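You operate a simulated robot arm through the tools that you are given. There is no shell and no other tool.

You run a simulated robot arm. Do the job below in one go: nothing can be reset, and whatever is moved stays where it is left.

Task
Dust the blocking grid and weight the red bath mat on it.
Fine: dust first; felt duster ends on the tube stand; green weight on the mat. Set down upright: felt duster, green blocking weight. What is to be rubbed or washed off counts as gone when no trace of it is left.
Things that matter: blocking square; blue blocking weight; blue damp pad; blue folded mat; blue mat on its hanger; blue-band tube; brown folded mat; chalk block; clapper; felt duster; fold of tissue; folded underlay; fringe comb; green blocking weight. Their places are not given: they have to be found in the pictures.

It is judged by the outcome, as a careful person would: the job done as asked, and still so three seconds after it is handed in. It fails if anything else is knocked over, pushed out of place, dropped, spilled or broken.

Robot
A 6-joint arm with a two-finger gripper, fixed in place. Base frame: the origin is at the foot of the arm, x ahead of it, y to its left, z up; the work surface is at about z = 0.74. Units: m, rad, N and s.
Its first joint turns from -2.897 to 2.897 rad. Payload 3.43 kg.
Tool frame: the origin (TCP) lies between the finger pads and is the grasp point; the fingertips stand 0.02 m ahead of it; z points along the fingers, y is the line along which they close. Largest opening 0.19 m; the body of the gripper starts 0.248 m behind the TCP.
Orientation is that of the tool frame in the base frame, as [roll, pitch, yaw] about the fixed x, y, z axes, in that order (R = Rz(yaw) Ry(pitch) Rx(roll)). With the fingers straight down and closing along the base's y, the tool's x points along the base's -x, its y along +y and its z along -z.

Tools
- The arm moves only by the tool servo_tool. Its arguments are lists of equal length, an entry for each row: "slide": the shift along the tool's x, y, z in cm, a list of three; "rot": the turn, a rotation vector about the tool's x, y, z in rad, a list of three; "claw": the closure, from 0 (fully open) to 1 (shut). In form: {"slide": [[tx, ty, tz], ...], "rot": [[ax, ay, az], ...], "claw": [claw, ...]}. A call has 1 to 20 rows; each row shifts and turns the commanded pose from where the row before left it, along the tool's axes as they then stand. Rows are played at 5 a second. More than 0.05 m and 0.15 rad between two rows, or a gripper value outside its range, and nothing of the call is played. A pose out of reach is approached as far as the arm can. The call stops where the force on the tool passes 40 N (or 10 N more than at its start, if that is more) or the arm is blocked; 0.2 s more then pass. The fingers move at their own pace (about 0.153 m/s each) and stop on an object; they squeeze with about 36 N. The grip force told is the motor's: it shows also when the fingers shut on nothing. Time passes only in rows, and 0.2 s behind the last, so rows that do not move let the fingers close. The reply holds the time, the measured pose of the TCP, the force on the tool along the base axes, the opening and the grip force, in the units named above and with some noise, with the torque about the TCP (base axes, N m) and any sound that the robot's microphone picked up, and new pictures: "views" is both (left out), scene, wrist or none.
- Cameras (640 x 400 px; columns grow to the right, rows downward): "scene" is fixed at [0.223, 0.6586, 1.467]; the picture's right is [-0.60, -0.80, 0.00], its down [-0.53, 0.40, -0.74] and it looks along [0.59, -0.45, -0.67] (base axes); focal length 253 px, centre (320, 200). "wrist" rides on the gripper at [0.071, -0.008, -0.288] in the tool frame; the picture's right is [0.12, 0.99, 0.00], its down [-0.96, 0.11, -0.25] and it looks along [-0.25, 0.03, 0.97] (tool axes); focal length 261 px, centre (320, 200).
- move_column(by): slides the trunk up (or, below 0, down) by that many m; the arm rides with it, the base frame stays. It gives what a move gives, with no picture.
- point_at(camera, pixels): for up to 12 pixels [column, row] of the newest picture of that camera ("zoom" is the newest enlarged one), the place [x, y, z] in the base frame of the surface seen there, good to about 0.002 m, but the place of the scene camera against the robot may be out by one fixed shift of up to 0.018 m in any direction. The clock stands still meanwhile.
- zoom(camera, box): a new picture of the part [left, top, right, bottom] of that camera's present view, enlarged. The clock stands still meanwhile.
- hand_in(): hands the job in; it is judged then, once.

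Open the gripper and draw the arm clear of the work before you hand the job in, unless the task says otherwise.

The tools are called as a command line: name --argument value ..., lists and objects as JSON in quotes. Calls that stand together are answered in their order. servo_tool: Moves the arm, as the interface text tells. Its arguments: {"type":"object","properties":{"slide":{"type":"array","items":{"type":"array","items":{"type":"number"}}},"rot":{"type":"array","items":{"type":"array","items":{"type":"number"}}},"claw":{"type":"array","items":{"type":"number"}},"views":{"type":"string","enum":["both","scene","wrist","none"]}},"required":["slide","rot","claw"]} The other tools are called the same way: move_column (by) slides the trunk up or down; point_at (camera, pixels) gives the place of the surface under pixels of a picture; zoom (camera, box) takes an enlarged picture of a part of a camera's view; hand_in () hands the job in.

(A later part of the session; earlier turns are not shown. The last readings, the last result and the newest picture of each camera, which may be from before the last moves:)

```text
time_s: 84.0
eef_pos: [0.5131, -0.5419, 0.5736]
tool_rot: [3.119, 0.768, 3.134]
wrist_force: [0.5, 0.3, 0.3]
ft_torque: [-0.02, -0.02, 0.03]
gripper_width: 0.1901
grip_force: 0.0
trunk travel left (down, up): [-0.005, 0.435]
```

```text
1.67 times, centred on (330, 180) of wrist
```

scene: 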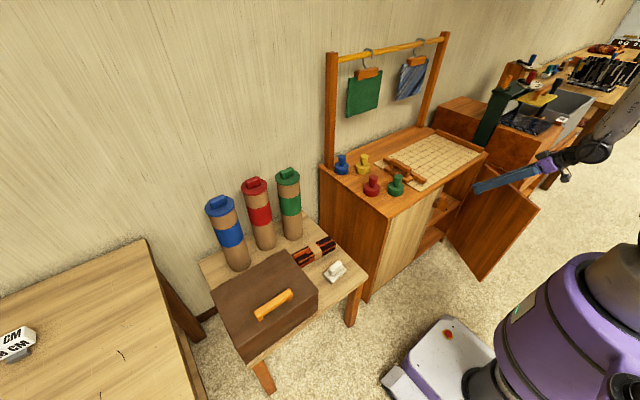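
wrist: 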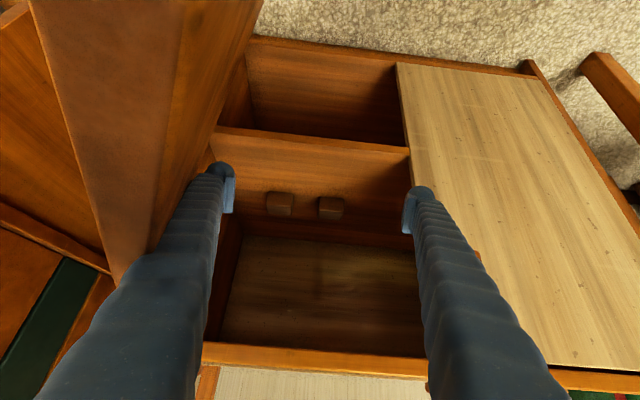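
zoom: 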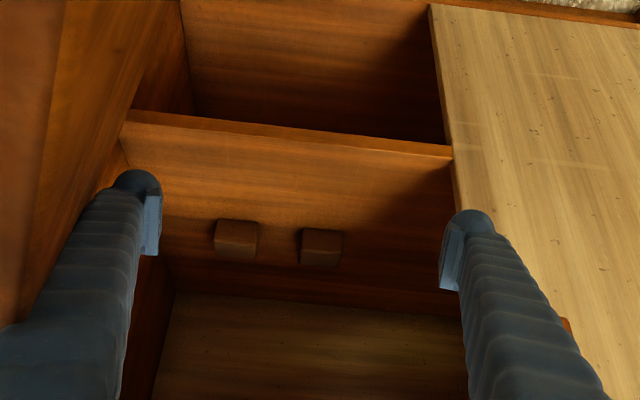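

Two small brown blocks lie on the upper shelf at (280,203) and (330,207); no mat is seen. I measure them and check the rest of the shelf.

point_at --camera "wrist" --pixels '[[280, 198], [280, 208], [330, 203], [330, 213], [268, 205], [292, 205], [320, 208], [342, 208], [250, 260], [350, 260], [400, 270], [320, 170]]'

zoom --camera "wrist" --box '[250, 180, 360, 240]'

zoom --camera "wrist" --box '[200, 200, 440, 360]'

```text
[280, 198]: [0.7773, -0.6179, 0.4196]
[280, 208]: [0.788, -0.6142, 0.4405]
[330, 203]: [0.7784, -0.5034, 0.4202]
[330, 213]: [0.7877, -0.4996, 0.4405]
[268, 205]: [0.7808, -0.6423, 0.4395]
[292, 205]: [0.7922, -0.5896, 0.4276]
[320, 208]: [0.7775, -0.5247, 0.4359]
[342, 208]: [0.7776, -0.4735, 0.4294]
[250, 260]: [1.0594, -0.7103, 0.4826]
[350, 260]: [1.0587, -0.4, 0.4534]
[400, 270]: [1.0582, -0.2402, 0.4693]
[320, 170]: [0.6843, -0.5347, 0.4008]
```

```text
5.82 times, centred on (305, 210) of wrist
```

zoom: 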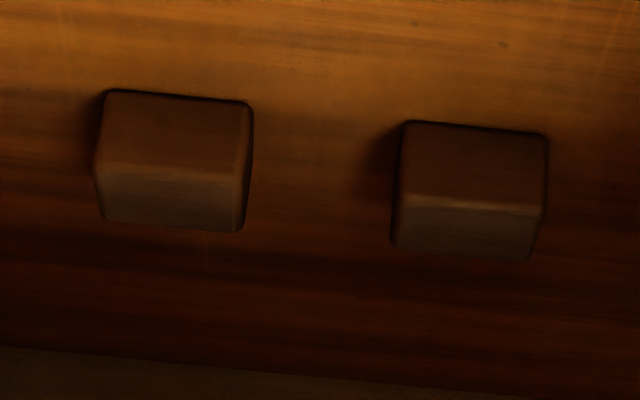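

```text
2.50 times, centred on (320, 280) of wrist
```

zoom: 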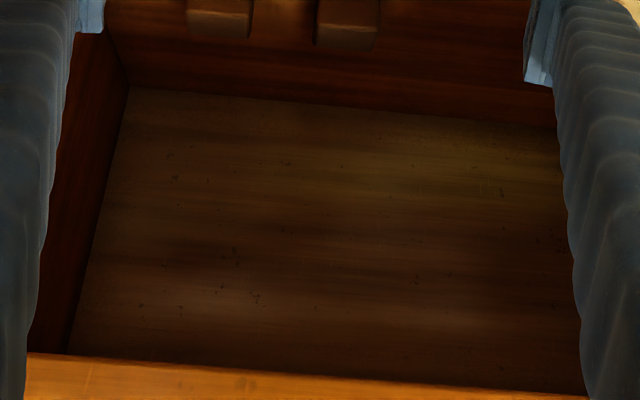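

The cabinet's upper shelf holds only two small blocks at (0.79,-0.615) and (0.79,-0.50). I close the fingers, raise the trunk a little, and turn the view toward +y to check behind the pale panel.

servo_tool --slide '[[0, 0, 0], [0, 0, 0], [0, 0, 0], [0, 0, 0]]' --rot '[[0, 0, 0], [0, 0, 0], [0, 0, 0], [0, 0, 0]]' --claw '[0.5, 1, 1, 1]' --views "none"

move_column --by 0.05

servo_tool --slide '[[0, 0, 0], [0, 0, 0], [0, 0, 0]]' --rot '[[-0.0905, 0, -0.0933], [-0.0905, 0, -0.0933], [-0.0905, 0, -0.0933]]' --claw '[1, 1, 1]'

```text
time_s: 85.0
eef_pos: [0.513, -0.5413, 0.5741]
tool_rot: [3.119, 0.768, 3.132]
wrist_force: [0.6, 0.4, 0.3]
ft_torque: [0.0, -0.02, 0.01]
gripper_width: 0.0
grip_force: 34.1
trunk travel left (down, up): [-0.005, 0.435]
```

```text
time_s: 86.0
eef_pos: [0.5129, -0.5405, 0.6234]
tool_rot: [3.117, 0.768, 3.131]
wrist_force: [0.0, 0.0, 0.2]
ft_torque: [0.01, -0.02, 0.04]
gripper_width: 0.0003
grip_force: 34.7
trunk travel left (down, up): [-0.055, 0.385]
```

```text
time_s: 86.8
eef_pos: [0.5127, -0.5413, 0.624]
tool_rot: [3.117, 0.773, -2.758]
wrist_force: [-0.1, 0.1, 0.6]
ft_torque: [0.0, 0.0, -0.05]
gripper_width: 0.0
grip_force: 34.6
trunk travel left (down, up): [-0.055, 0.385]
```

scene: 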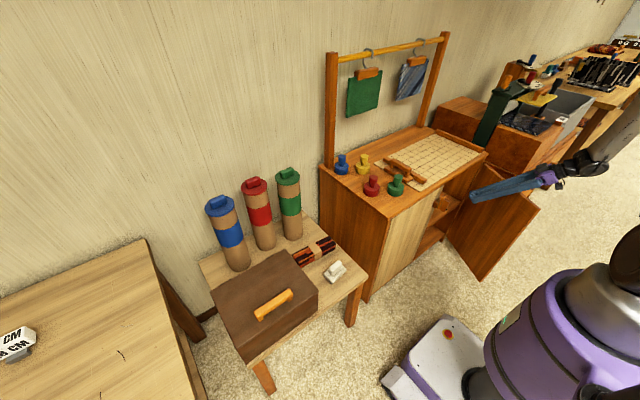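
wrist: 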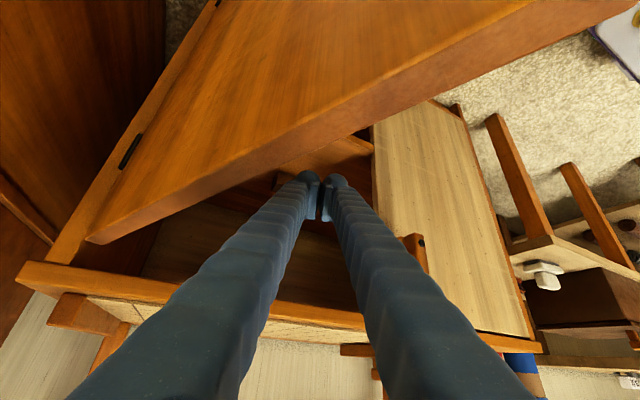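

The open door now blocks this view. I turn back, rise, and survey the rest of the room with the wrist camera before trying more here.

servo_tool --slide '[[0, 0, 0], [0, 0, 0], [0, 0, 0], [0, 0, 0], [0, 0, 0], [0, 0, 0], [0, 0, 0], [0, 0, 0], [0, 0, 0]]' --rot '[[0.0905, 0, 0.0933], [0.0905, 0, 0.0933], [0.0905, 0, 0.0933], [0, 0.13, 0], [0, 0.13, 0], [0, 0.13, 0], [0, 0.13, 0], [0, 0.13, 0], [0, 0.12, 0]]' --claw '[1, 1, 1, 1, 1, 1, 1, 1, 1]' --views "none"

move_column --by 0.22

servo_tool --slide '[[0, 0, -5], [0, 0, -5], [0, 0, -5], [0, 0, -5]]' --rot '[[0, 0, 0], [0, 0, 0], [0, 0, 0], [0, 0, 0]]' --claw '[1, 1, 1, 1]'

```text
time_s: 88.8
eef_pos: [0.5166, -0.5404, 0.6221]
tool_rot: [3.119, 0.005, -3.135]
wrist_force: [-3.2, -1.9, -0.5]
ft_torque: [0.36, -0.44, -0.03]
gripper_width: 0.0
grip_force: 34.4
trunk travel left (down, up): [-0.055, 0.385]
```

```text
time_s: 91.1
eef_pos: [0.5134, -0.5418, 0.8439]
tool_rot: [3.124, -0.005, -3.137]
wrist_force: [0.3, -0.2, 0.7]
ft_torque: [-0.01, -0.02, 0.04]
gripper_width: 0.0001
grip_force: 34.4
trunk travel left (down, up): [-0.275, 0.165]
```

```text
time_s: 92.1
eef_pos: [0.5125, -0.5424, 1.0443]
tool_rot: [3.126, -0.003, -3.134]
wrist_force: [0.6, -0.1, -1.1]
ft_torque: [-0.01, -0.04, 0.0]
gripper_width: 0.0
grip_force: 34.3
trunk travel left (down, up): [-0.275, 0.165]
```

scene: 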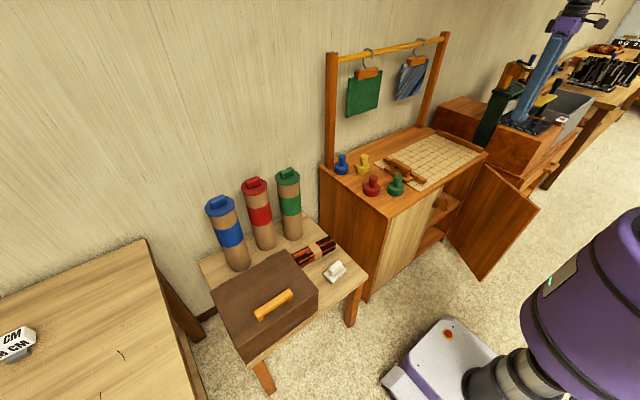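
wrist: 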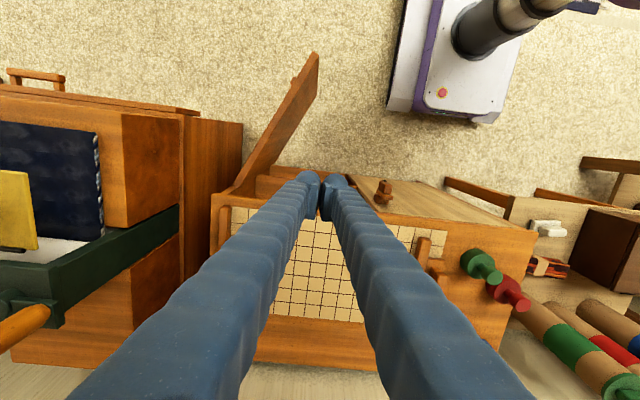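

At left the neighbouring bench with a navy mat, yellow pad and dark frame is visible around (60,180). I zoom and measure it.

zoom --camera "wrist" --box '[0, 50, 250, 370]'

point_at --camera "wrist" --pixels '[[60, 170], [15, 210], [150, 170], [120, 235], [35, 78], [90, 290], [30, 315], [150, 300], [190, 200]]'

```text
1.25 times, centred on (125, 210) of wrist
```

zoom: 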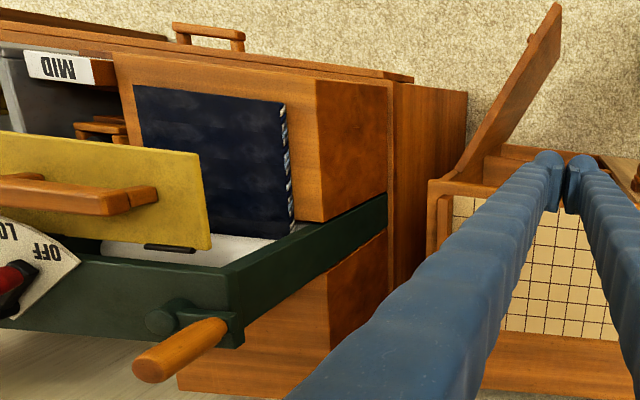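

```text
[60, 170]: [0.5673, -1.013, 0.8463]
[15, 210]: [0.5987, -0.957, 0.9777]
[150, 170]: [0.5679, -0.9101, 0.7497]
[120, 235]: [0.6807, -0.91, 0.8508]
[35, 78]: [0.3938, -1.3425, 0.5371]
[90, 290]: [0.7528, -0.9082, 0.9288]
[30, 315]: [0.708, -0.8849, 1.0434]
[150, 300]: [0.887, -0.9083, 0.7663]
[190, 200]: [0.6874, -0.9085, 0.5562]
```

That neighbour is a press bench out of reach. I now move across to the left side at height to survey there.

servo_tool --slide '[[0, 5, 0], [0, 5, 0], [0, 5, 0], [0, 5, 0], [0, 5, 0], [0, 5, 0], [0, 5, 0], [0, 5, 0], [0, 5, 0], [0, 5, 0], [0, 5, 0], [0, 5, 0], [0, 5, 0], [0, 5, 0], [0, 5, 0], [0, 5, 0], [0, 5, 0], [0, 5, 0], [0, 5, 0], [0, 5, 0]]' --rot '[[0, 0, 0], [0, 0, 0], [0, 0, 0], [0, 0, 0], [0, 0, 0], [0, 0, 0], [0, 0, 0], [0, 0, 0], [0, 0, 0], [0, 0, 0], [0, 0, 0], [0, 0, 0], [0, 0, 0], [0, 0, 0], [0, 0, 0], [0, 0, 0], [0, 0, 0], [0, 0, 0], [0, 0, 0], [0, 0, 0]]' --claw '[1, 1, 1, 1, 1, 1, 1, 1, 1, 1, 1, 1, 1, 1, 1, 1, 1, 1, 1, 1]' --views "none"

servo_tool --slide '[[1.5, 4.3, 0], [1.5, 4.3, 0], [1.5, 4.3, 0], [1.5, 4.3, 0], [1.5, 4.3, 0], [1.5, 4.3, 0], [1.5, 4.3, 0], [1.5, 4.3, 0]]' --rot '[[0, 0, -0.1], [0, 0, -0.1], [0, 0, -0.1], [0, 0, -0.1], [0, 0, -0.1], [0, 0, -0.1], [0, 0, -0.1], [0, 0, -0.1]]' --claw '[1, 1, 1, 1, 1, 1, 1, 1]' --views "wrist"

```text
time_s: 96.3
eef_pos: [0.5074, 0.4568, 1.0604]
tool_rot: [3.125, -0.003, -3.135]
wrist_force: [-0.5, 0.0, -0.5]
ft_torque: [-0.02, -0.03, -0.01]
gripper_width: 0.0002
grip_force: 34.1
trunk travel left (down, up): [-0.275, 0.165]
```

```text
time_s: 98.1
eef_pos: [0.2808, 0.7296, 1.0672]
tool_rot: [3.131, 0.013, -2.333]
wrist_force: [-0.5, 0.4, 0.8]
ft_torque: [0.0, -0.11, 0.0]
gripper_width: 0.0
grip_force: 34.0
trunk travel left (down, up): [-0.275, 0.165]
```

wrist: 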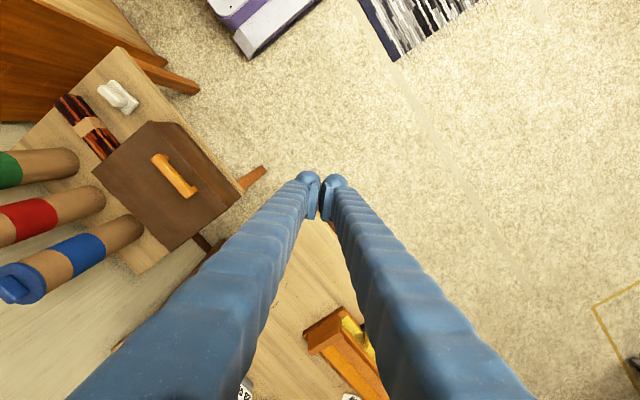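

The left and rear hold only floor and the sizing table; no red mat there. I swing back and check the banded folded mat on the stand more closely on the way.

servo_tool --slide '[[-1.06, -4.43, 0], [-1.06, -4.43, 0], [-1.06, -4.43, 0], [-1.06, -4.43, 0], [-1.06, -4.43, 0], [-1.06, -4.43, 0], [-1.06, -4.43, 0], [-1.06, -4.43, 0], [-4, -3, 0], [-4, -3, 0], [0, -5, 0], [0, -4, 0]]' --rot '[[0, 0, 0.1], [0, 0, 0.1], [0, 0, 0.1], [0, 0, 0.1], [0, 0, 0.1], [0, 0, 0.1], [0, 0, 0.1], [0, 0, 0.1], [0, 0, 0], [0, 0, 0], [0, 0, 0], [0, 0, 0]]' --claw '[1, 1, 1, 1, 1, 1, 1, 1, 1, 1, 1, 1]' --views "wrist"

zoom --camera "wrist" --box '[230, 120, 460, 320]'

```text
time_s: 100.7
eef_pos: [0.5878, 0.3056, 1.0599]
tool_rot: [3.125, -0.004, -3.134]
wrist_force: [-0.8, -0.4, -0.3]
ft_torque: [0.15, 0.0, -0.01]
gripper_width: 0.0001
grip_force: 34.0
trunk travel left (down, up): [-0.275, 0.165]
```

wrist: 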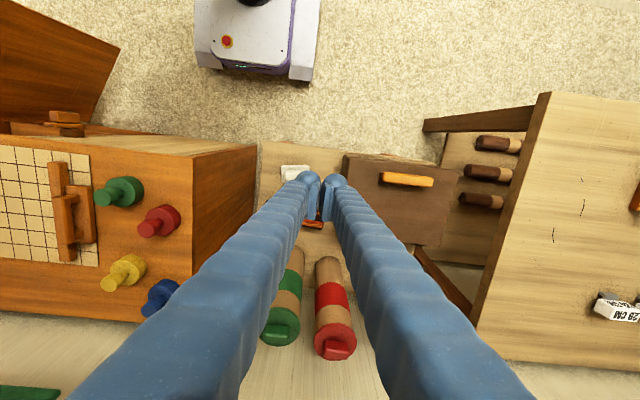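

```text
2.00 times, centred on (345, 220) of wrist
```

zoom: 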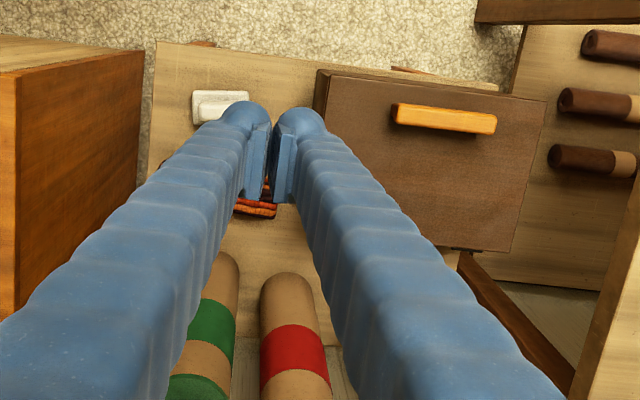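

Nothing new here. I return to the cabinet to swing the door wider from its inner side, so the wrist camera can see behind the panel.

servo_tool --slide '[[0, -5, 0], [0, -5, 0], [0, -5, 0], [0, -5, 0], [0, -5, 0], [0, -5, 0], [0, -5, 0], [0, -5, 0], [0, -5, 0], [0, -5, 0], [0, -5, 0], [0, -5, 0], [0, -5, 0], [0, -5, 0], [0, -5, 0], [0, -5, 0], [0, -5, 0]]' --rot '[[0, 0, 0], [0, 0, 0], [0, 0, 0], [0, 0, 0], [0, 0, 0], [0, 0, 0], [0, 0, 0], [0, 0, 0], [0, 0, 0], [0, 0, 0], [0, 0, 0], [0, 0, 0], [0, 0, 0], [0, 0, 0], [0, 0, 0], [0, 0, 0], [0, 0, 0]]' --claw '[1, 1, 1, 1, 1, 1, 1, 1, 1, 1, 1, 1, 1, 1, 1, 1, 1]' --views "none"

servo_tool --slide '[[4.5, 0, 0], [4.5, 0, 0], [4.5, 0, 0], [4.5, 0, 0], [4.5, 0, 0], [0, 0, 5], [0, 0, 5], [0, 0, 5], [0, 0, 5]]' --rot '[[0, 0, 0], [0, 0, 0], [0, 0, 0], [0, 0, 0], [0, 0, 0], [0, 0, 0], [0, 0, 0], [0, 0, 0], [0, 0, 0]]' --claw '[1, 1, 1, 1, 1, 1, 1, 1, 1]' --views "both"

```text
time_s: 104.3
eef_pos: [0.5931, -0.5428, 1.0442]
tool_rot: [3.127, -0.003, -3.134]
wrist_force: [0.4, -1.0, -0.8]
ft_torque: [0.01, 0.03, 0.01]
gripper_width: 0.0
grip_force: 34.7
trunk travel left (down, up): [-0.275, 0.165]
```

```text
time_s: 106.3
eef_pos: [0.3706, -0.5442, 0.8432]
tool_rot: [3.126, -0.002, -3.133]
wrist_force: [0.4, 0.3, 0.2]
ft_torque: [0.03, 0.04, -0.03]
gripper_width: 0.0002
grip_force: 34.3
trunk travel left (down, up): [-0.275, 0.165]
```

scene: 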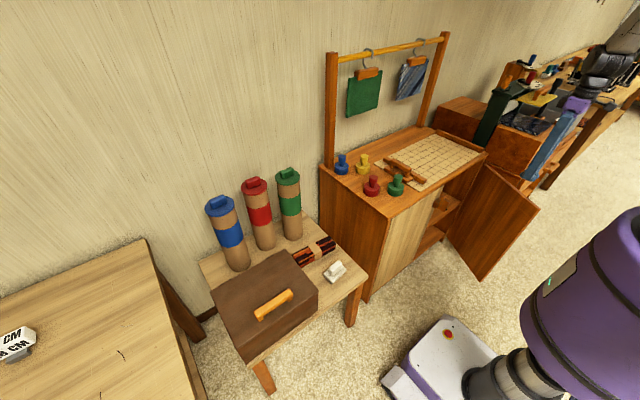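
wrist: 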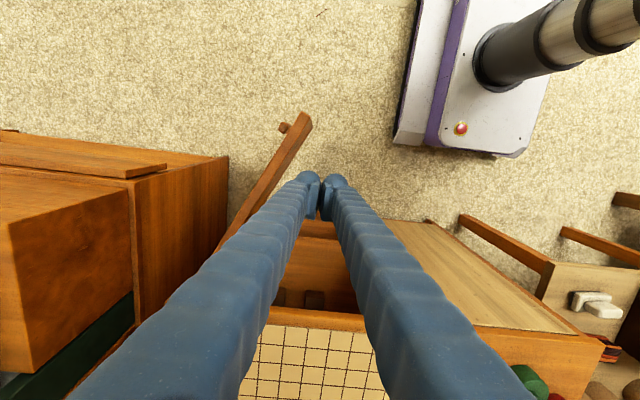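

The door's free end is at (300,120), to the left of the fingers. I lower beside its inner face and push it toward -y.

servo_tool --slide '[[0, 0, 5], [0, 0, 5], [0, 0, 5], [0, 0, 5], [0, 0, 4], [0, -3, 0], [0, -3, 0], [0, -3, 0], [0, -3, 0], [0, -3, 0], [0, -3, 0]]' --rot '[[0, 0, 0], [0, 0, 0], [0, 0, 0], [0, 0, 0], [0, 0, 0], [0, 0, 0], [0, 0, 0], [0, 0, 0], [0, 0, 0], [0, 0, 0], [0, 0, 0]]' --claw '[1, 1, 1, 1, 1, 1, 1, 1, 1, 1, 1]' --views "both"

```text
time_s: 108.7
eef_pos: [0.368, -0.7197, 0.601]
tool_rot: [3.124, -0.002, -3.134]
wrist_force: [0.0, -0.2, -0.5]
ft_torque: [0.0, -0.02, 0.01]
gripper_width: 0.0002
grip_force: 34.1
trunk travel left (down, up): [-0.275, 0.165]
```

scene: 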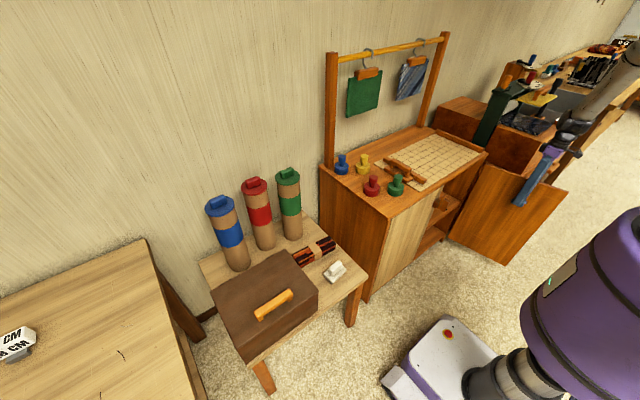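
wrist: 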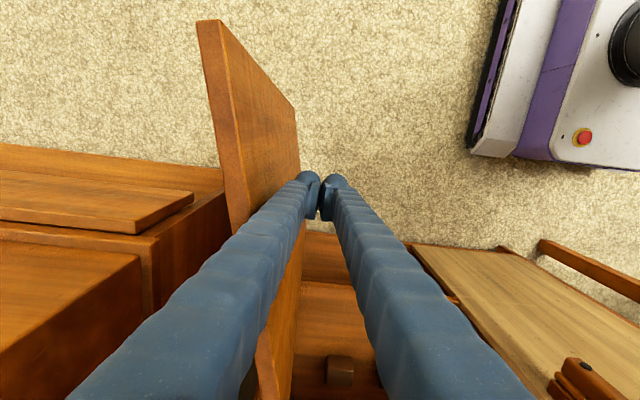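

The door is near 90°. I push 8 cm further to open it past square, then back away and look in from there.

servo_tool --slide '[[0, -3, 0], [0, -3, 0], [0, -2, 0], [0, 4, 0], [0, 4, 0], [0, 2, 0], [0, 0, 0]]' --rot '[[0, 0, 0], [0, 0, 0], [0, 0, 0], [0, 0, 0], [0, 0, 0], [0, 0, 0], [0, 0, 0]]' --claw '[1, 1, 1, 1, 1, 1, 1]' --views "both"

```text
time_s: 109.1
eef_pos: [0.3669, -0.7403, 0.6004]
tool_rot: [3.113, -0.008, -3.134]
wrist_force: [-2.1, 3.0, 0.8]
ft_torque: [-0.32, -0.3, -0.05]
gripper_width: 0.0001
grip_force: 34.1
trunk travel left (down, up): [-0.275, 0.165]
stopped in row 2: the force on the tool passed its limit at 65 N (the readings are from after the stop); the commanded pose is now the measured one
```

scene: 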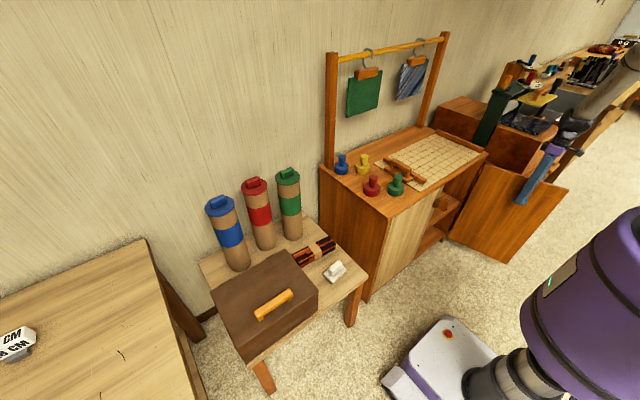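
wrist: 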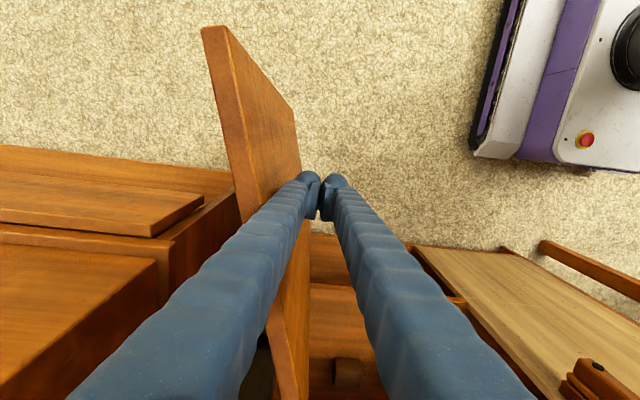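

The door stops at about 92°. I draw back to (0.50, -0.52), lower the trunk, and tilt plus yaw the tool to look diagonally toward +y behind the panel.

servo_tool --slide '[[-2.2, 3.7, -3], [-2.2, 3.7, -2], [-2.2, 3.7, -2], [-2.2, 3.7, -2], [-2.2, 3.7, -2], [-2.2, 3.7, -2], [0, 0, -2]]' --rot '[[0, 0, 0], [0, 0, 0], [0, 0, 0], [0, 0, 0], [0, 0, 0], [0, 0, 0], [0, 0, 0]]' --claw '[1, 1, 1, 1, 1, 1, 1]' --views "none"

move_column --by -0.14

servo_tool --slide '[[0, 0, 0], [0, 0, 0], [0, 0, 0], [0, 0, 0], [0, 0, 0], [0, 0, 0], [0, 0, 0], [0, 0, 0], [0, 0, 0], [0, 0, 0]]' --rot '[[0, -0.13, 0], [0, -0.13, 0], [0, -0.13, 0], [0, -0.13, 0], [0, -0.13, 0], [-0.0847, 0, -0.1114], [-0.0847, 0, -0.1114], [-0.0847, 0, -0.1114], [-0.0847, 0, -0.1114], [-0.0847, 0, -0.1114]]' --claw '[1, 1, 1, 1, 1, 1, 1, 1, 1, 1]' --views "both"

```text
refused: row 1 steps farther than a row can; nothing moved
```

```text
time_s: 109.9
eef_pos: [0.366, -0.7365, 0.556]
tool_rot: [3.105, -0.01, -3.131]
wrist_force: [-2.5, 9.0, -4.2]
ft_torque: [-1.05, -0.29, 0.02]
gripper_width: 0.0
grip_force: 34.4
trunk travel left (down, up): [-0.233, 0.207]
stopped: the force on the tool passed its limit at 58 N (the readings are from after the stop); the commanded pose is now the measured one
```

```text
time_s: 111.5
eef_pos: [0.3661, -0.7349, 0.5581]
tool_rot: [3.089, 0.654, -2.895]
wrist_force: [-5.8, 8.0, 2.6]
ft_torque: [-1.29, -0.61, -1.34]
gripper_width: 0.0
grip_force: 34.6
trunk travel left (down, up): [-0.233, 0.207]
stopped in row 8: the force on the tool passed its limit at 52 N (the readings are from after the stop); the commanded pose is now the measured one
```

scene: 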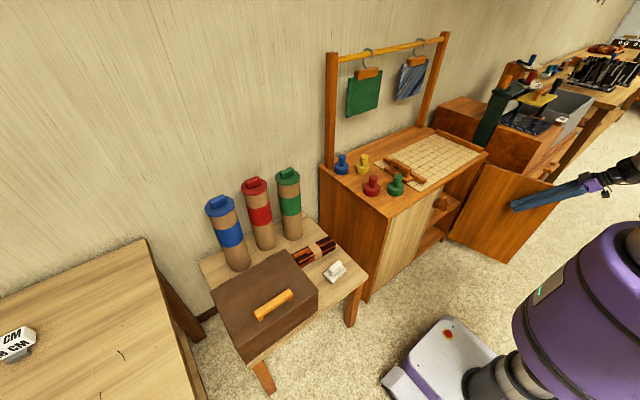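
wrist: 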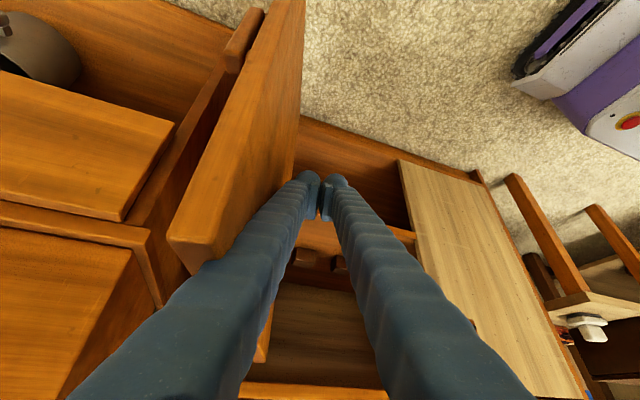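

The first row set was refused, so the later moves ran beside the door; nothing was displaced besides the door at its stop. I move away from the door along the tool's y.

servo_tool --slide '[[0, 3, 0], [0, 4, 0]]' --rot '[[0, 0, 0], [0, 0, 0]]' --claw '[1, 1]' --views "wrist"

zoom --camera "wrist" --box '[240, 150, 480, 390]'

```text
time_s: 112.1
eef_pos: [0.3436, -0.6682, 0.5619]
tool_rot: [3.094, 0.655, -2.893]
wrist_force: [0.9, 0.3, 0.5]
ft_torque: [0.06, -0.04, -0.01]
gripper_width: 0.0
grip_force: 34.2
trunk travel left (down, up): [-0.233, 0.207]
```

wrist: 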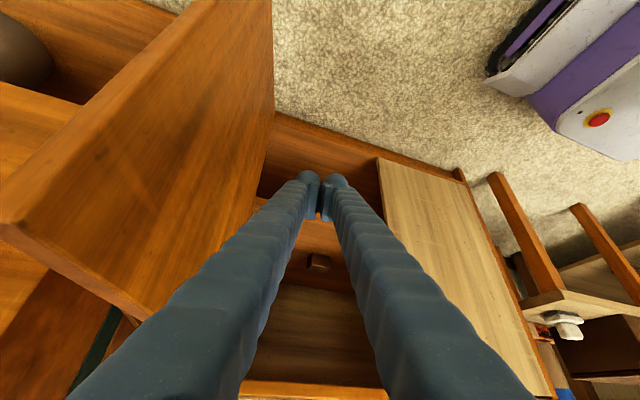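

```text
1.67 times, centred on (360, 270) of wrist
```

zoom: 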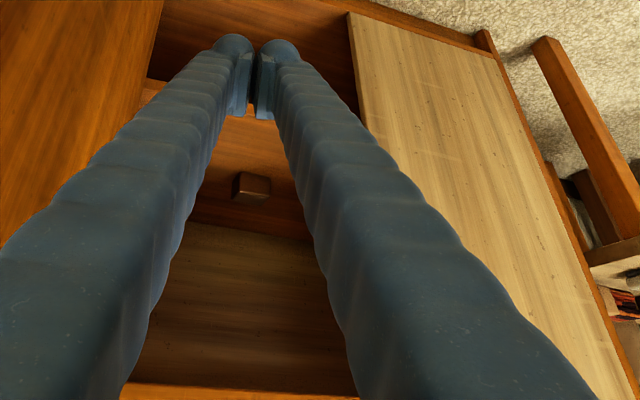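

I shift the camera forward and turn it further toward +y to see past the panel's edge.

servo_tool --slide '[[-3.2, 1.8, 0.86], [-3.2, 1.8, 0.86], [-3.2, 1.8, 0.86], [-3.2, 1.8, 0.86], [0, 0, 0], [0, 0, 0], [0, 0, 0], [0, 0, 0]]' --rot '[[0, 0, 0], [0, 0, 0], [0, 0, 0], [0, 0, 0], [-0.0853, 0, -0.111], [-0.0853, 0, -0.111], [-0.0853, 0, -0.111], [-0.0853, 0, -0.111]]' --claw '[1, 1, 1, 1, 1, 1, 1, 1]' --views "both"

zoom --camera "wrist" --box '[240, 150, 480, 390]'

```text
time_s: 113.9
eef_pos: [0.4454, -0.5676, 0.6139]
tool_rot: [3.096, 0.674, -2.332]
wrist_force: [-0.8, 0.9, 0.1]
ft_torque: [-0.02, 0.01, -0.01]
gripper_width: 0.0
grip_force: 35.1
trunk travel left (down, up): [-0.233, 0.207]
```

scene: 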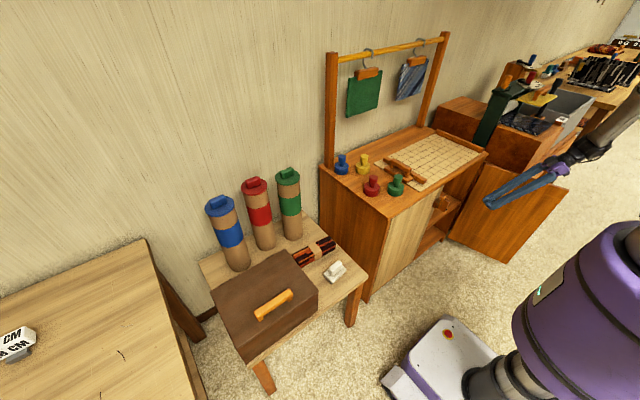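
wrist: 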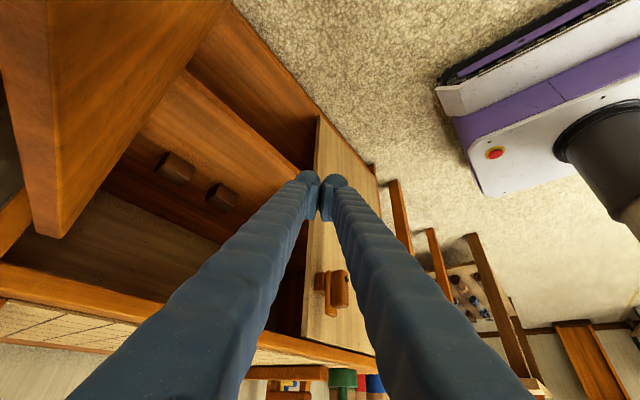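

```text
1.67 times, centred on (360, 270) of wrist
```

zoom: 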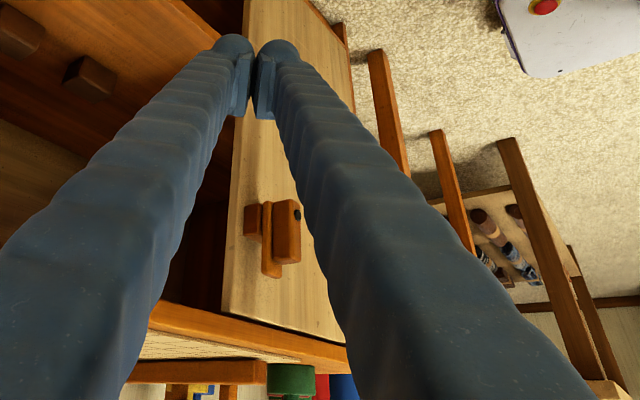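

The interior behind the panel is hidden by the left finger at (280,280). I open the fingers to see between them.

servo_tool --slide '[[0, 0, 0], [0, 0, 0], [0, 0, 0], [0, 0, 0]]' --rot '[[0, 0, 0], [0, 0, 0], [0, 0, 0], [0, 0, 0]]' --claw '[0.5, 0, 0, 0]' --views "wrist"

zoom --camera "wrist" --box '[200, 120, 400, 360]'

zoom --camera "wrist" --box '[80, 100, 330, 320]'

```text
time_s: 114.9
eef_pos: [0.4449, -0.5686, 0.6142]
tool_rot: [3.098, 0.676, -2.331]
wrist_force: [-0.4, 0.2, 0.2]
ft_torque: [-0.02, -0.05, 0.01]
gripper_width: 0.1901
grip_force: 0.0
trunk travel left (down, up): [-0.233, 0.207]
```

wrist: 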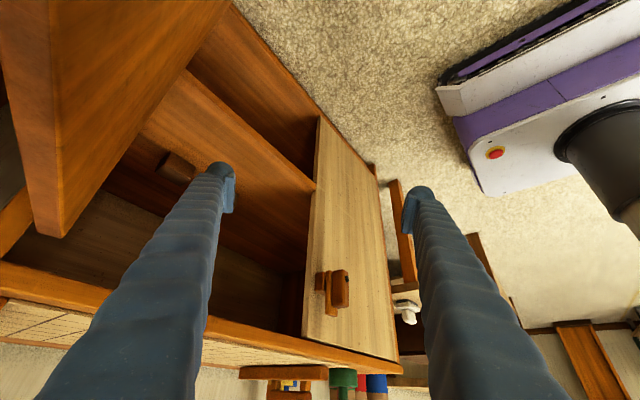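

```text
1.67 times, centred on (300, 240) of wrist
```

zoom: 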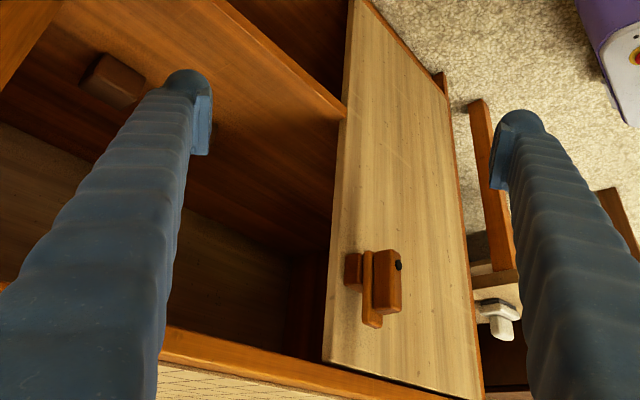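

```text
1.82 times, centred on (205, 210) of wrist
```

zoom: 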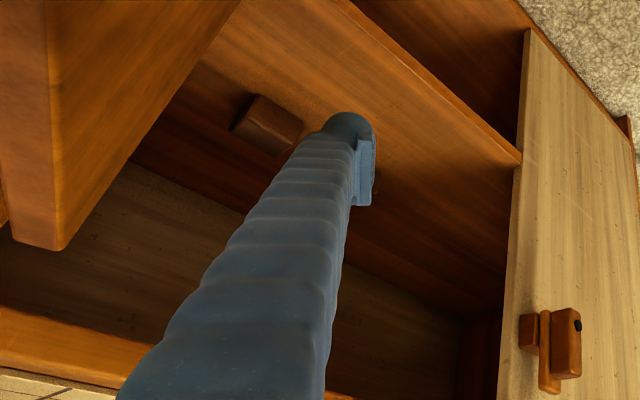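

The shelf behind the panel now shows floor, back wall, and an end wall near (295,300), apparently empty. I measure a few points to confirm.

point_at --camera "wrist" --pixels '[[294, 300], [294, 270], [280, 265], [300, 240], [270, 290], [285, 310], [300, 215], [260, 230], [300, 140], [310, 130], [280, 110]]'

zoom --camera "wrist" --box '[225, 200, 325, 330]'

zoom --camera "wrist" --box '[180, 20, 360, 200]'

```text
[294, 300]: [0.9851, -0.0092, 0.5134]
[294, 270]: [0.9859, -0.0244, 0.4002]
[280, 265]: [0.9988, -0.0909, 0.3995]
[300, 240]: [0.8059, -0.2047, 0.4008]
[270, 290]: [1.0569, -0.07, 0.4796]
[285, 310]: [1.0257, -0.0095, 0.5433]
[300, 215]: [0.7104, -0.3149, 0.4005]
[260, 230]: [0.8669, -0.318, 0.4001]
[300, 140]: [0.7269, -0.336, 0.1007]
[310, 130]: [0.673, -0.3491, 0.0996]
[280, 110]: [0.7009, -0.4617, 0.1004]
```

```text
3.08 times, centred on (275, 265) of wrist
```

zoom: 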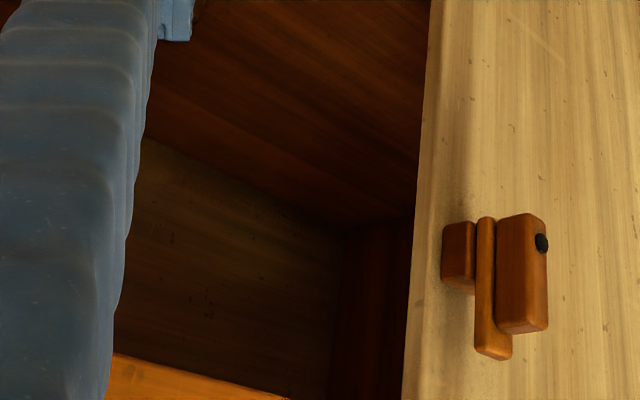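

```text
2.22 times, centred on (270, 110) of wrist
```

zoom: 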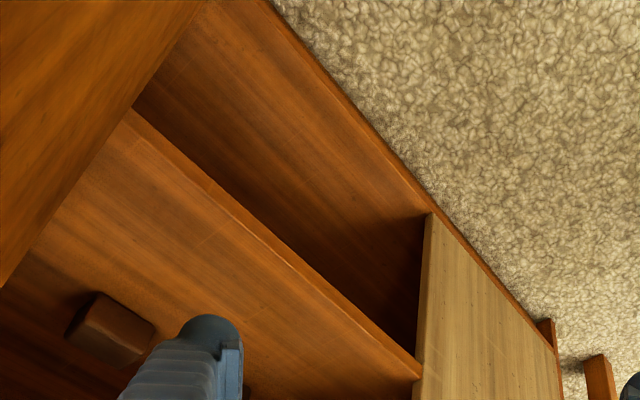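

The shelf behind the panel shows only floor and end wall; no mat in the visible part. The banded dark‑red/orange folded mat on the stand (paper band) now looks like the red bath mat, but I still want a check of the left table. First I unwind the tool here.

servo_tool --slide '[[0, 0, 0], [0, 0, 0], [0, 0, 0], [0, 0, 0], [0, 0, 0], [0, 0, 0], [0, 0, 0], [0, 0, 0], [0, 0, 0], [0, 0, 0], [0, 0, 0], [0, 0, 0], [0, 0, 0]]' --rot '[[0, 0, 0], [0, 0, 0], [0.0845, 0, 0.1053], [0.0845, 0, 0.1053], [0.0845, 0, 0.1053], [0.0845, 0, 0.1053], [0.0845, 0, 0.1053], [0.0845, 0, 0.1053], [0, 0.1352, 0], [0, 0.1352, 0], [0, 0.1352, 0], [0, 0.1352, 0], [0, 0.1352, 0]]' --claw '[0.5, 1, 1, 1, 1, 1, 1, 1, 1, 1, 1, 1, 1]' --views "none"

```text
time_s: 117.9
eef_pos: [0.4907, -0.5559, 0.6187]
tool_rot: [3.068, 0.077, -3.101]
wrist_force: [0.1, 0.3, 0.0]
ft_torque: [-0.07, 0.05, 0.02]
gripper_width: 0.0
grip_force: 34.4
out of reach, approached as far as the arm can: row 8
trunk travel left (down, up): [-0.233, 0.207]
stopped in row 13: the arm was blocked; the commanded pose is now the measured one
```

The arm reports being blocked in the last row with no contact force. I look at the picture before moving on.

servo_tool --slide '[[0, 0, -1]]' --rot '[[0, 0, 0]]' --claw '[1]' --views "both"

```text
time_s: 118.3
eef_pos: [0.4916, -0.556, 0.6292]
tool_rot: [3.069, 0.077, -3.102]
wrist_force: [0.1, -0.3, -0.2]
ft_torque: [-0.02, 0.01, 0.01]
gripper_width: 0.0001
grip_force: 34.2
trunk travel left (down, up): [-0.233, 0.207]
```

scene: 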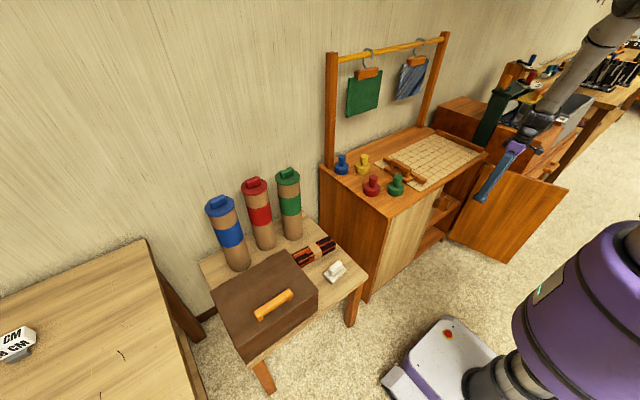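
wrist: 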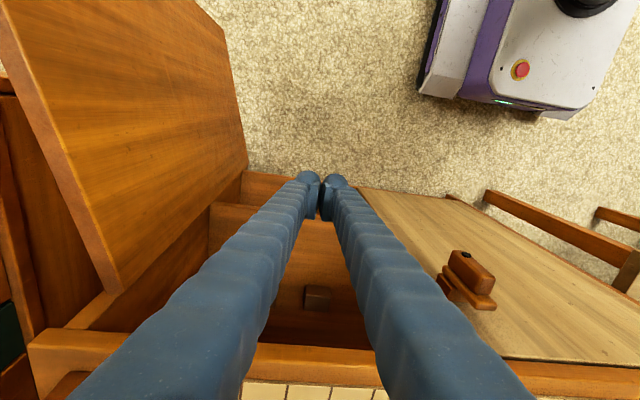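

All is clear. I straighten the tool, rise over the door, and go to its outer side to close it again.

servo_tool --slide '[[0, 0, 0], [0, 0, -5], [0, 0, -5], [0, 0, -5], [0, 0, -3], [2.4, -3.55, 0], [2.4, -3.55, 0], [2.4, -3.55, 0], [2.4, -3.55, 0], [2.4, -3.55, 0], [2.4, -3.55, 0], [2.4, -3.55, 0], [2.4, -3.55, 0]]' --rot '[[0.0726, 0.077, 0.0396], [0, 0, 0], [0, 0, 0], [0, 0, 0], [0, 0, 0], [0, 0, 0], [0, 0, 0], [0, 0, 0], [0, 0, 0], [0, 0, 0], [0, 0, 0], [0, 0, 0], [0, 0, 0]]' --claw '[1, 1, 1, 1, 1, 1, 1, 1, 1, 1, 1, 1, 1]' --views "both"

```text
time_s: 121.1
eef_pos: [0.297, -0.8425, 0.8101]
tool_rot: [3.138, 0.0, -3.138]
wrist_force: [-1.2, 0.4, 0.3]
ft_torque: [-0.03, -0.03, 0.0]
gripper_width: 0.0
grip_force: 34.1
trunk travel left (down, up): [-0.233, 0.207]
```

scene: 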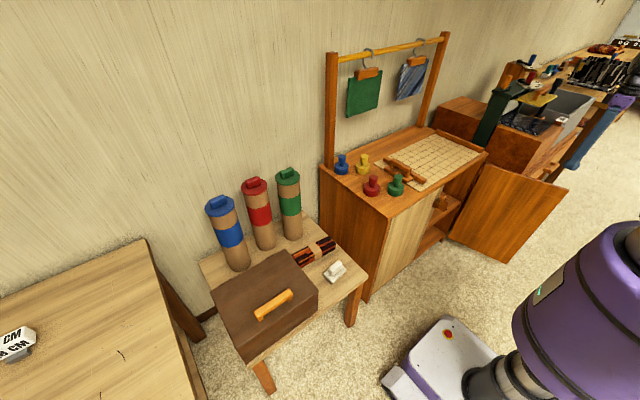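
wrist: 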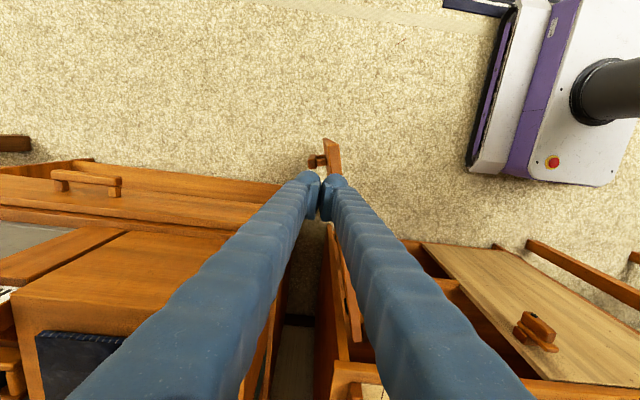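

At left the neighbouring bench shows a drawer handle at (85,182). I measure that along with the door's end and handle.

point_at --camera "wrist" --pixels '[[85, 176], [60, 182], [115, 188], [332, 150], [315, 160], [333, 172], [15, 143], [200, 200], [150, 185]]'

zoom --camera "wrist" --box '[0, 120, 320, 400]'

```text
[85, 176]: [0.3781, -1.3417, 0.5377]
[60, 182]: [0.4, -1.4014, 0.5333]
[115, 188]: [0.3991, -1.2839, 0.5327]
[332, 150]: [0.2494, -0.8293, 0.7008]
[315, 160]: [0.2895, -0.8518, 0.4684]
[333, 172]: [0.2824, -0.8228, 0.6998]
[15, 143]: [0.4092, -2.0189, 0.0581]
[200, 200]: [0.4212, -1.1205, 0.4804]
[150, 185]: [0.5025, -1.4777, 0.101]
```

```text
1.43 times, centred on (160, 260) of wrist
```

zoom: 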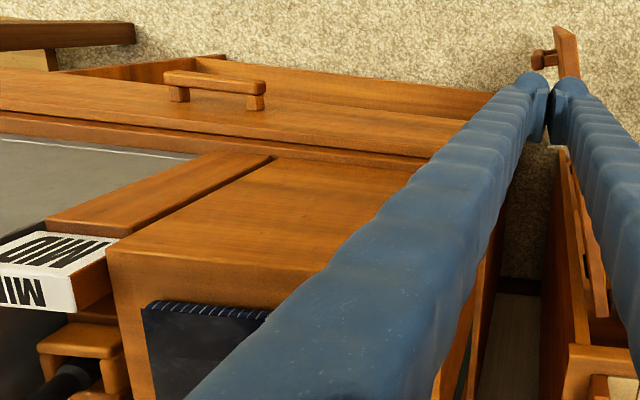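

The door's end is at (0.25, -0.83), i.e. open about 100°. I shift to its outer side at (0.33, -0.87), go down to z≈0.58 (above the handle), and start pushing it closed.

servo_tool --slide '[[-3.3, -2.8, 0], [0, 0, 5], [0, 0, 5], [0, 0, 5], [0, 0, 5], [0, 0, 3]]' --rot '[[0, 0, 0], [0, 0, 0], [0, 0, 0], [0, 0, 0], [0, 0, 0], [0, 0, 0]]' --claw '[1, 1, 1, 1, 1, 1]' --views "both"

```text
time_s: 122.5
eef_pos: [0.3336, -0.8686, 0.5796]
tool_rot: [3.14, -0.001, -3.137]
wrist_force: [-0.1, 0.0, 0.5]
ft_torque: [0.02, 0.03, -0.01]
gripper_width: 0.0
grip_force: 34.5
trunk travel left (down, up): [-0.233, 0.207]
```

scene: 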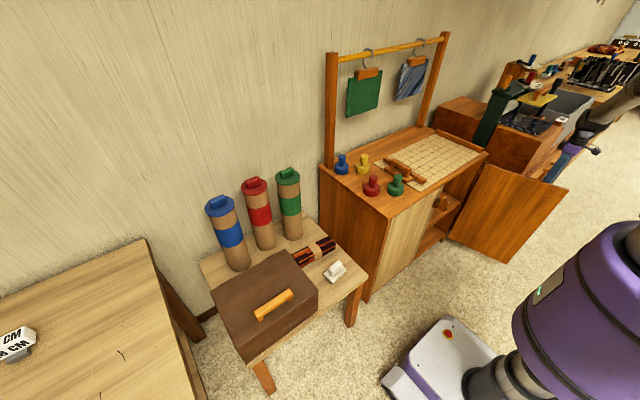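
wrist: 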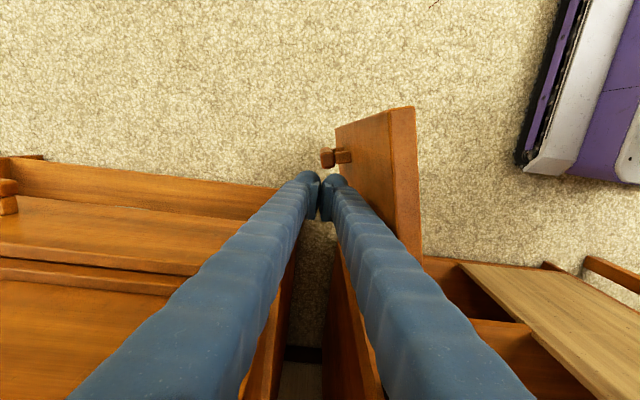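

The fingers stand on the door's outer side, clear of its handle. I push it closed along its arc.

servo_tool --slide '[[0, 4.1, 0], [0.55, 3.65, 0], [0.55, 3.65, 0], [-0.45, 3.7, 0], [-0.45, 3.7, 0], [-1.35, 3.4, 0], [-1.35, 3.4, 0], [-2.15, 2.95, 0], [-2.15, 2.95, 0], [-2.9, 2.3, 0], [-2.9, 2.3, 0]]' --rot '[[0, 0, 0], [0, 0, 0], [0, 0, 0], [0, 0, 0], [0, 0, 0], [0, 0, 0], [0, 0, 0], [0, 0, 0], [0, 0, 0], [0, 0, 0], [0, 0, 0]]' --claw '[1, 1, 1, 1, 1, 1, 1, 1, 1, 1, 1]' --views "both"

```text
time_s: 124.9
eef_pos: [0.4574, -0.5054, 0.5794]
tool_rot: [3.139, -0.003, -3.137]
wrist_force: [0.4, 0.7, -0.5]
ft_torque: [-0.04, 0.0, 0.02]
gripper_width: 0.0001
grip_force: 34.7
trunk travel left (down, up): [-0.233, 0.207]
```

scene: 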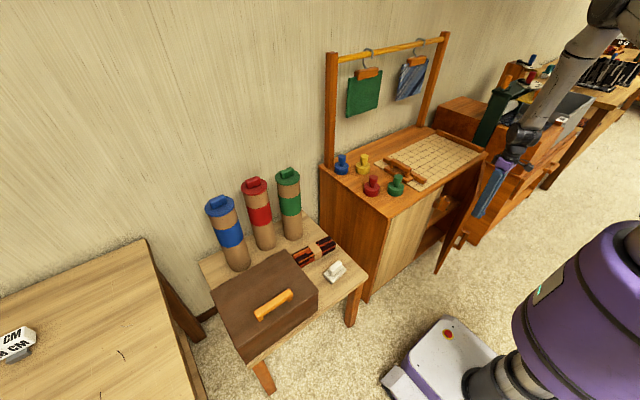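
wrist: 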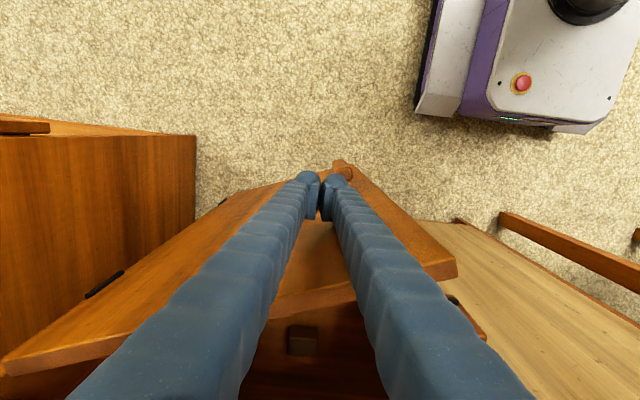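

The door is down to about 25°. I finish closing it gently.

servo_tool --slide '[[-3.3, 1.5, 0], [-3.3, 1.5, 0], [-2, 0.4, 0], [-1.5, 0.3, 0], [-0.8, 0.2, 0]]' --rot '[[0, 0, 0], [0, 0, 0], [0, 0, 0], [0, 0, 0], [0, 0, 0]]' --claw '[1, 1, 1, 1, 1]' --views "both"

zoom --camera "scene" --box '[385, 150, 505, 260]'

```text
time_s: 126.1
eef_pos: [0.5667, -0.4688, 0.5795]
tool_rot: [3.138, -0.002, -3.138]
wrist_force: [-1.7, 0.7, 0.5]
ft_torque: [0.0, 0.02, -0.03]
gripper_width: 0.0002
grip_force: 34.3
trunk travel left (down, up): [-0.233, 0.207]
```

scene: 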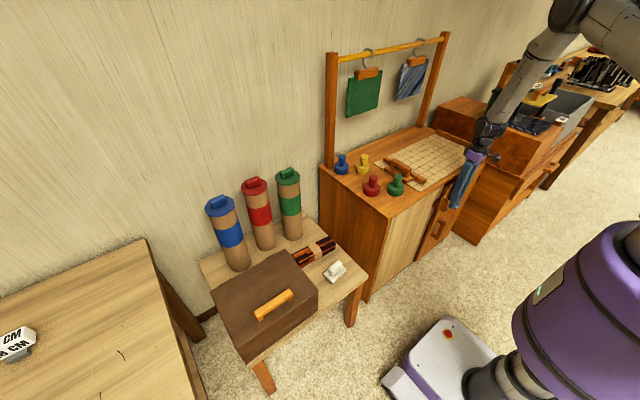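
wrist: 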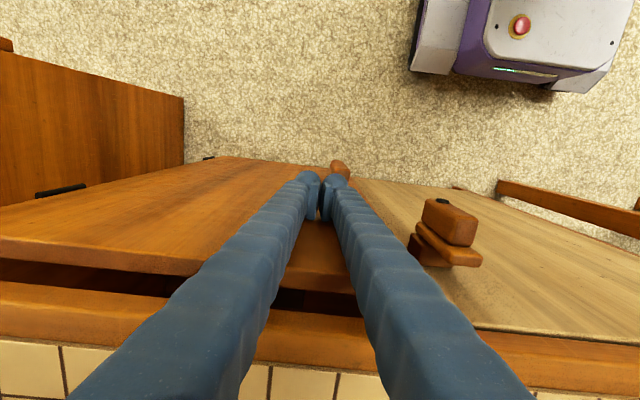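

```text
3.64 times, centred on (445, 205) of scene
```

zoom: 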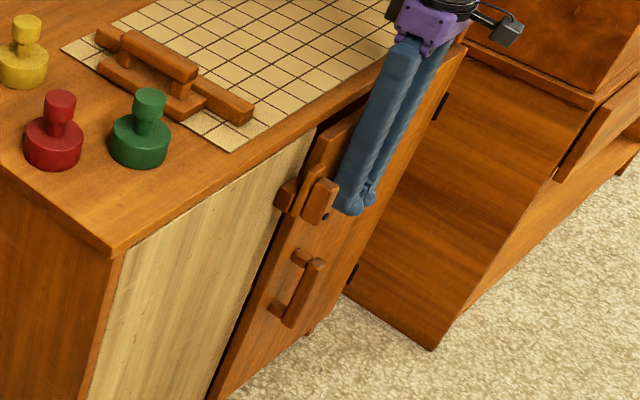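

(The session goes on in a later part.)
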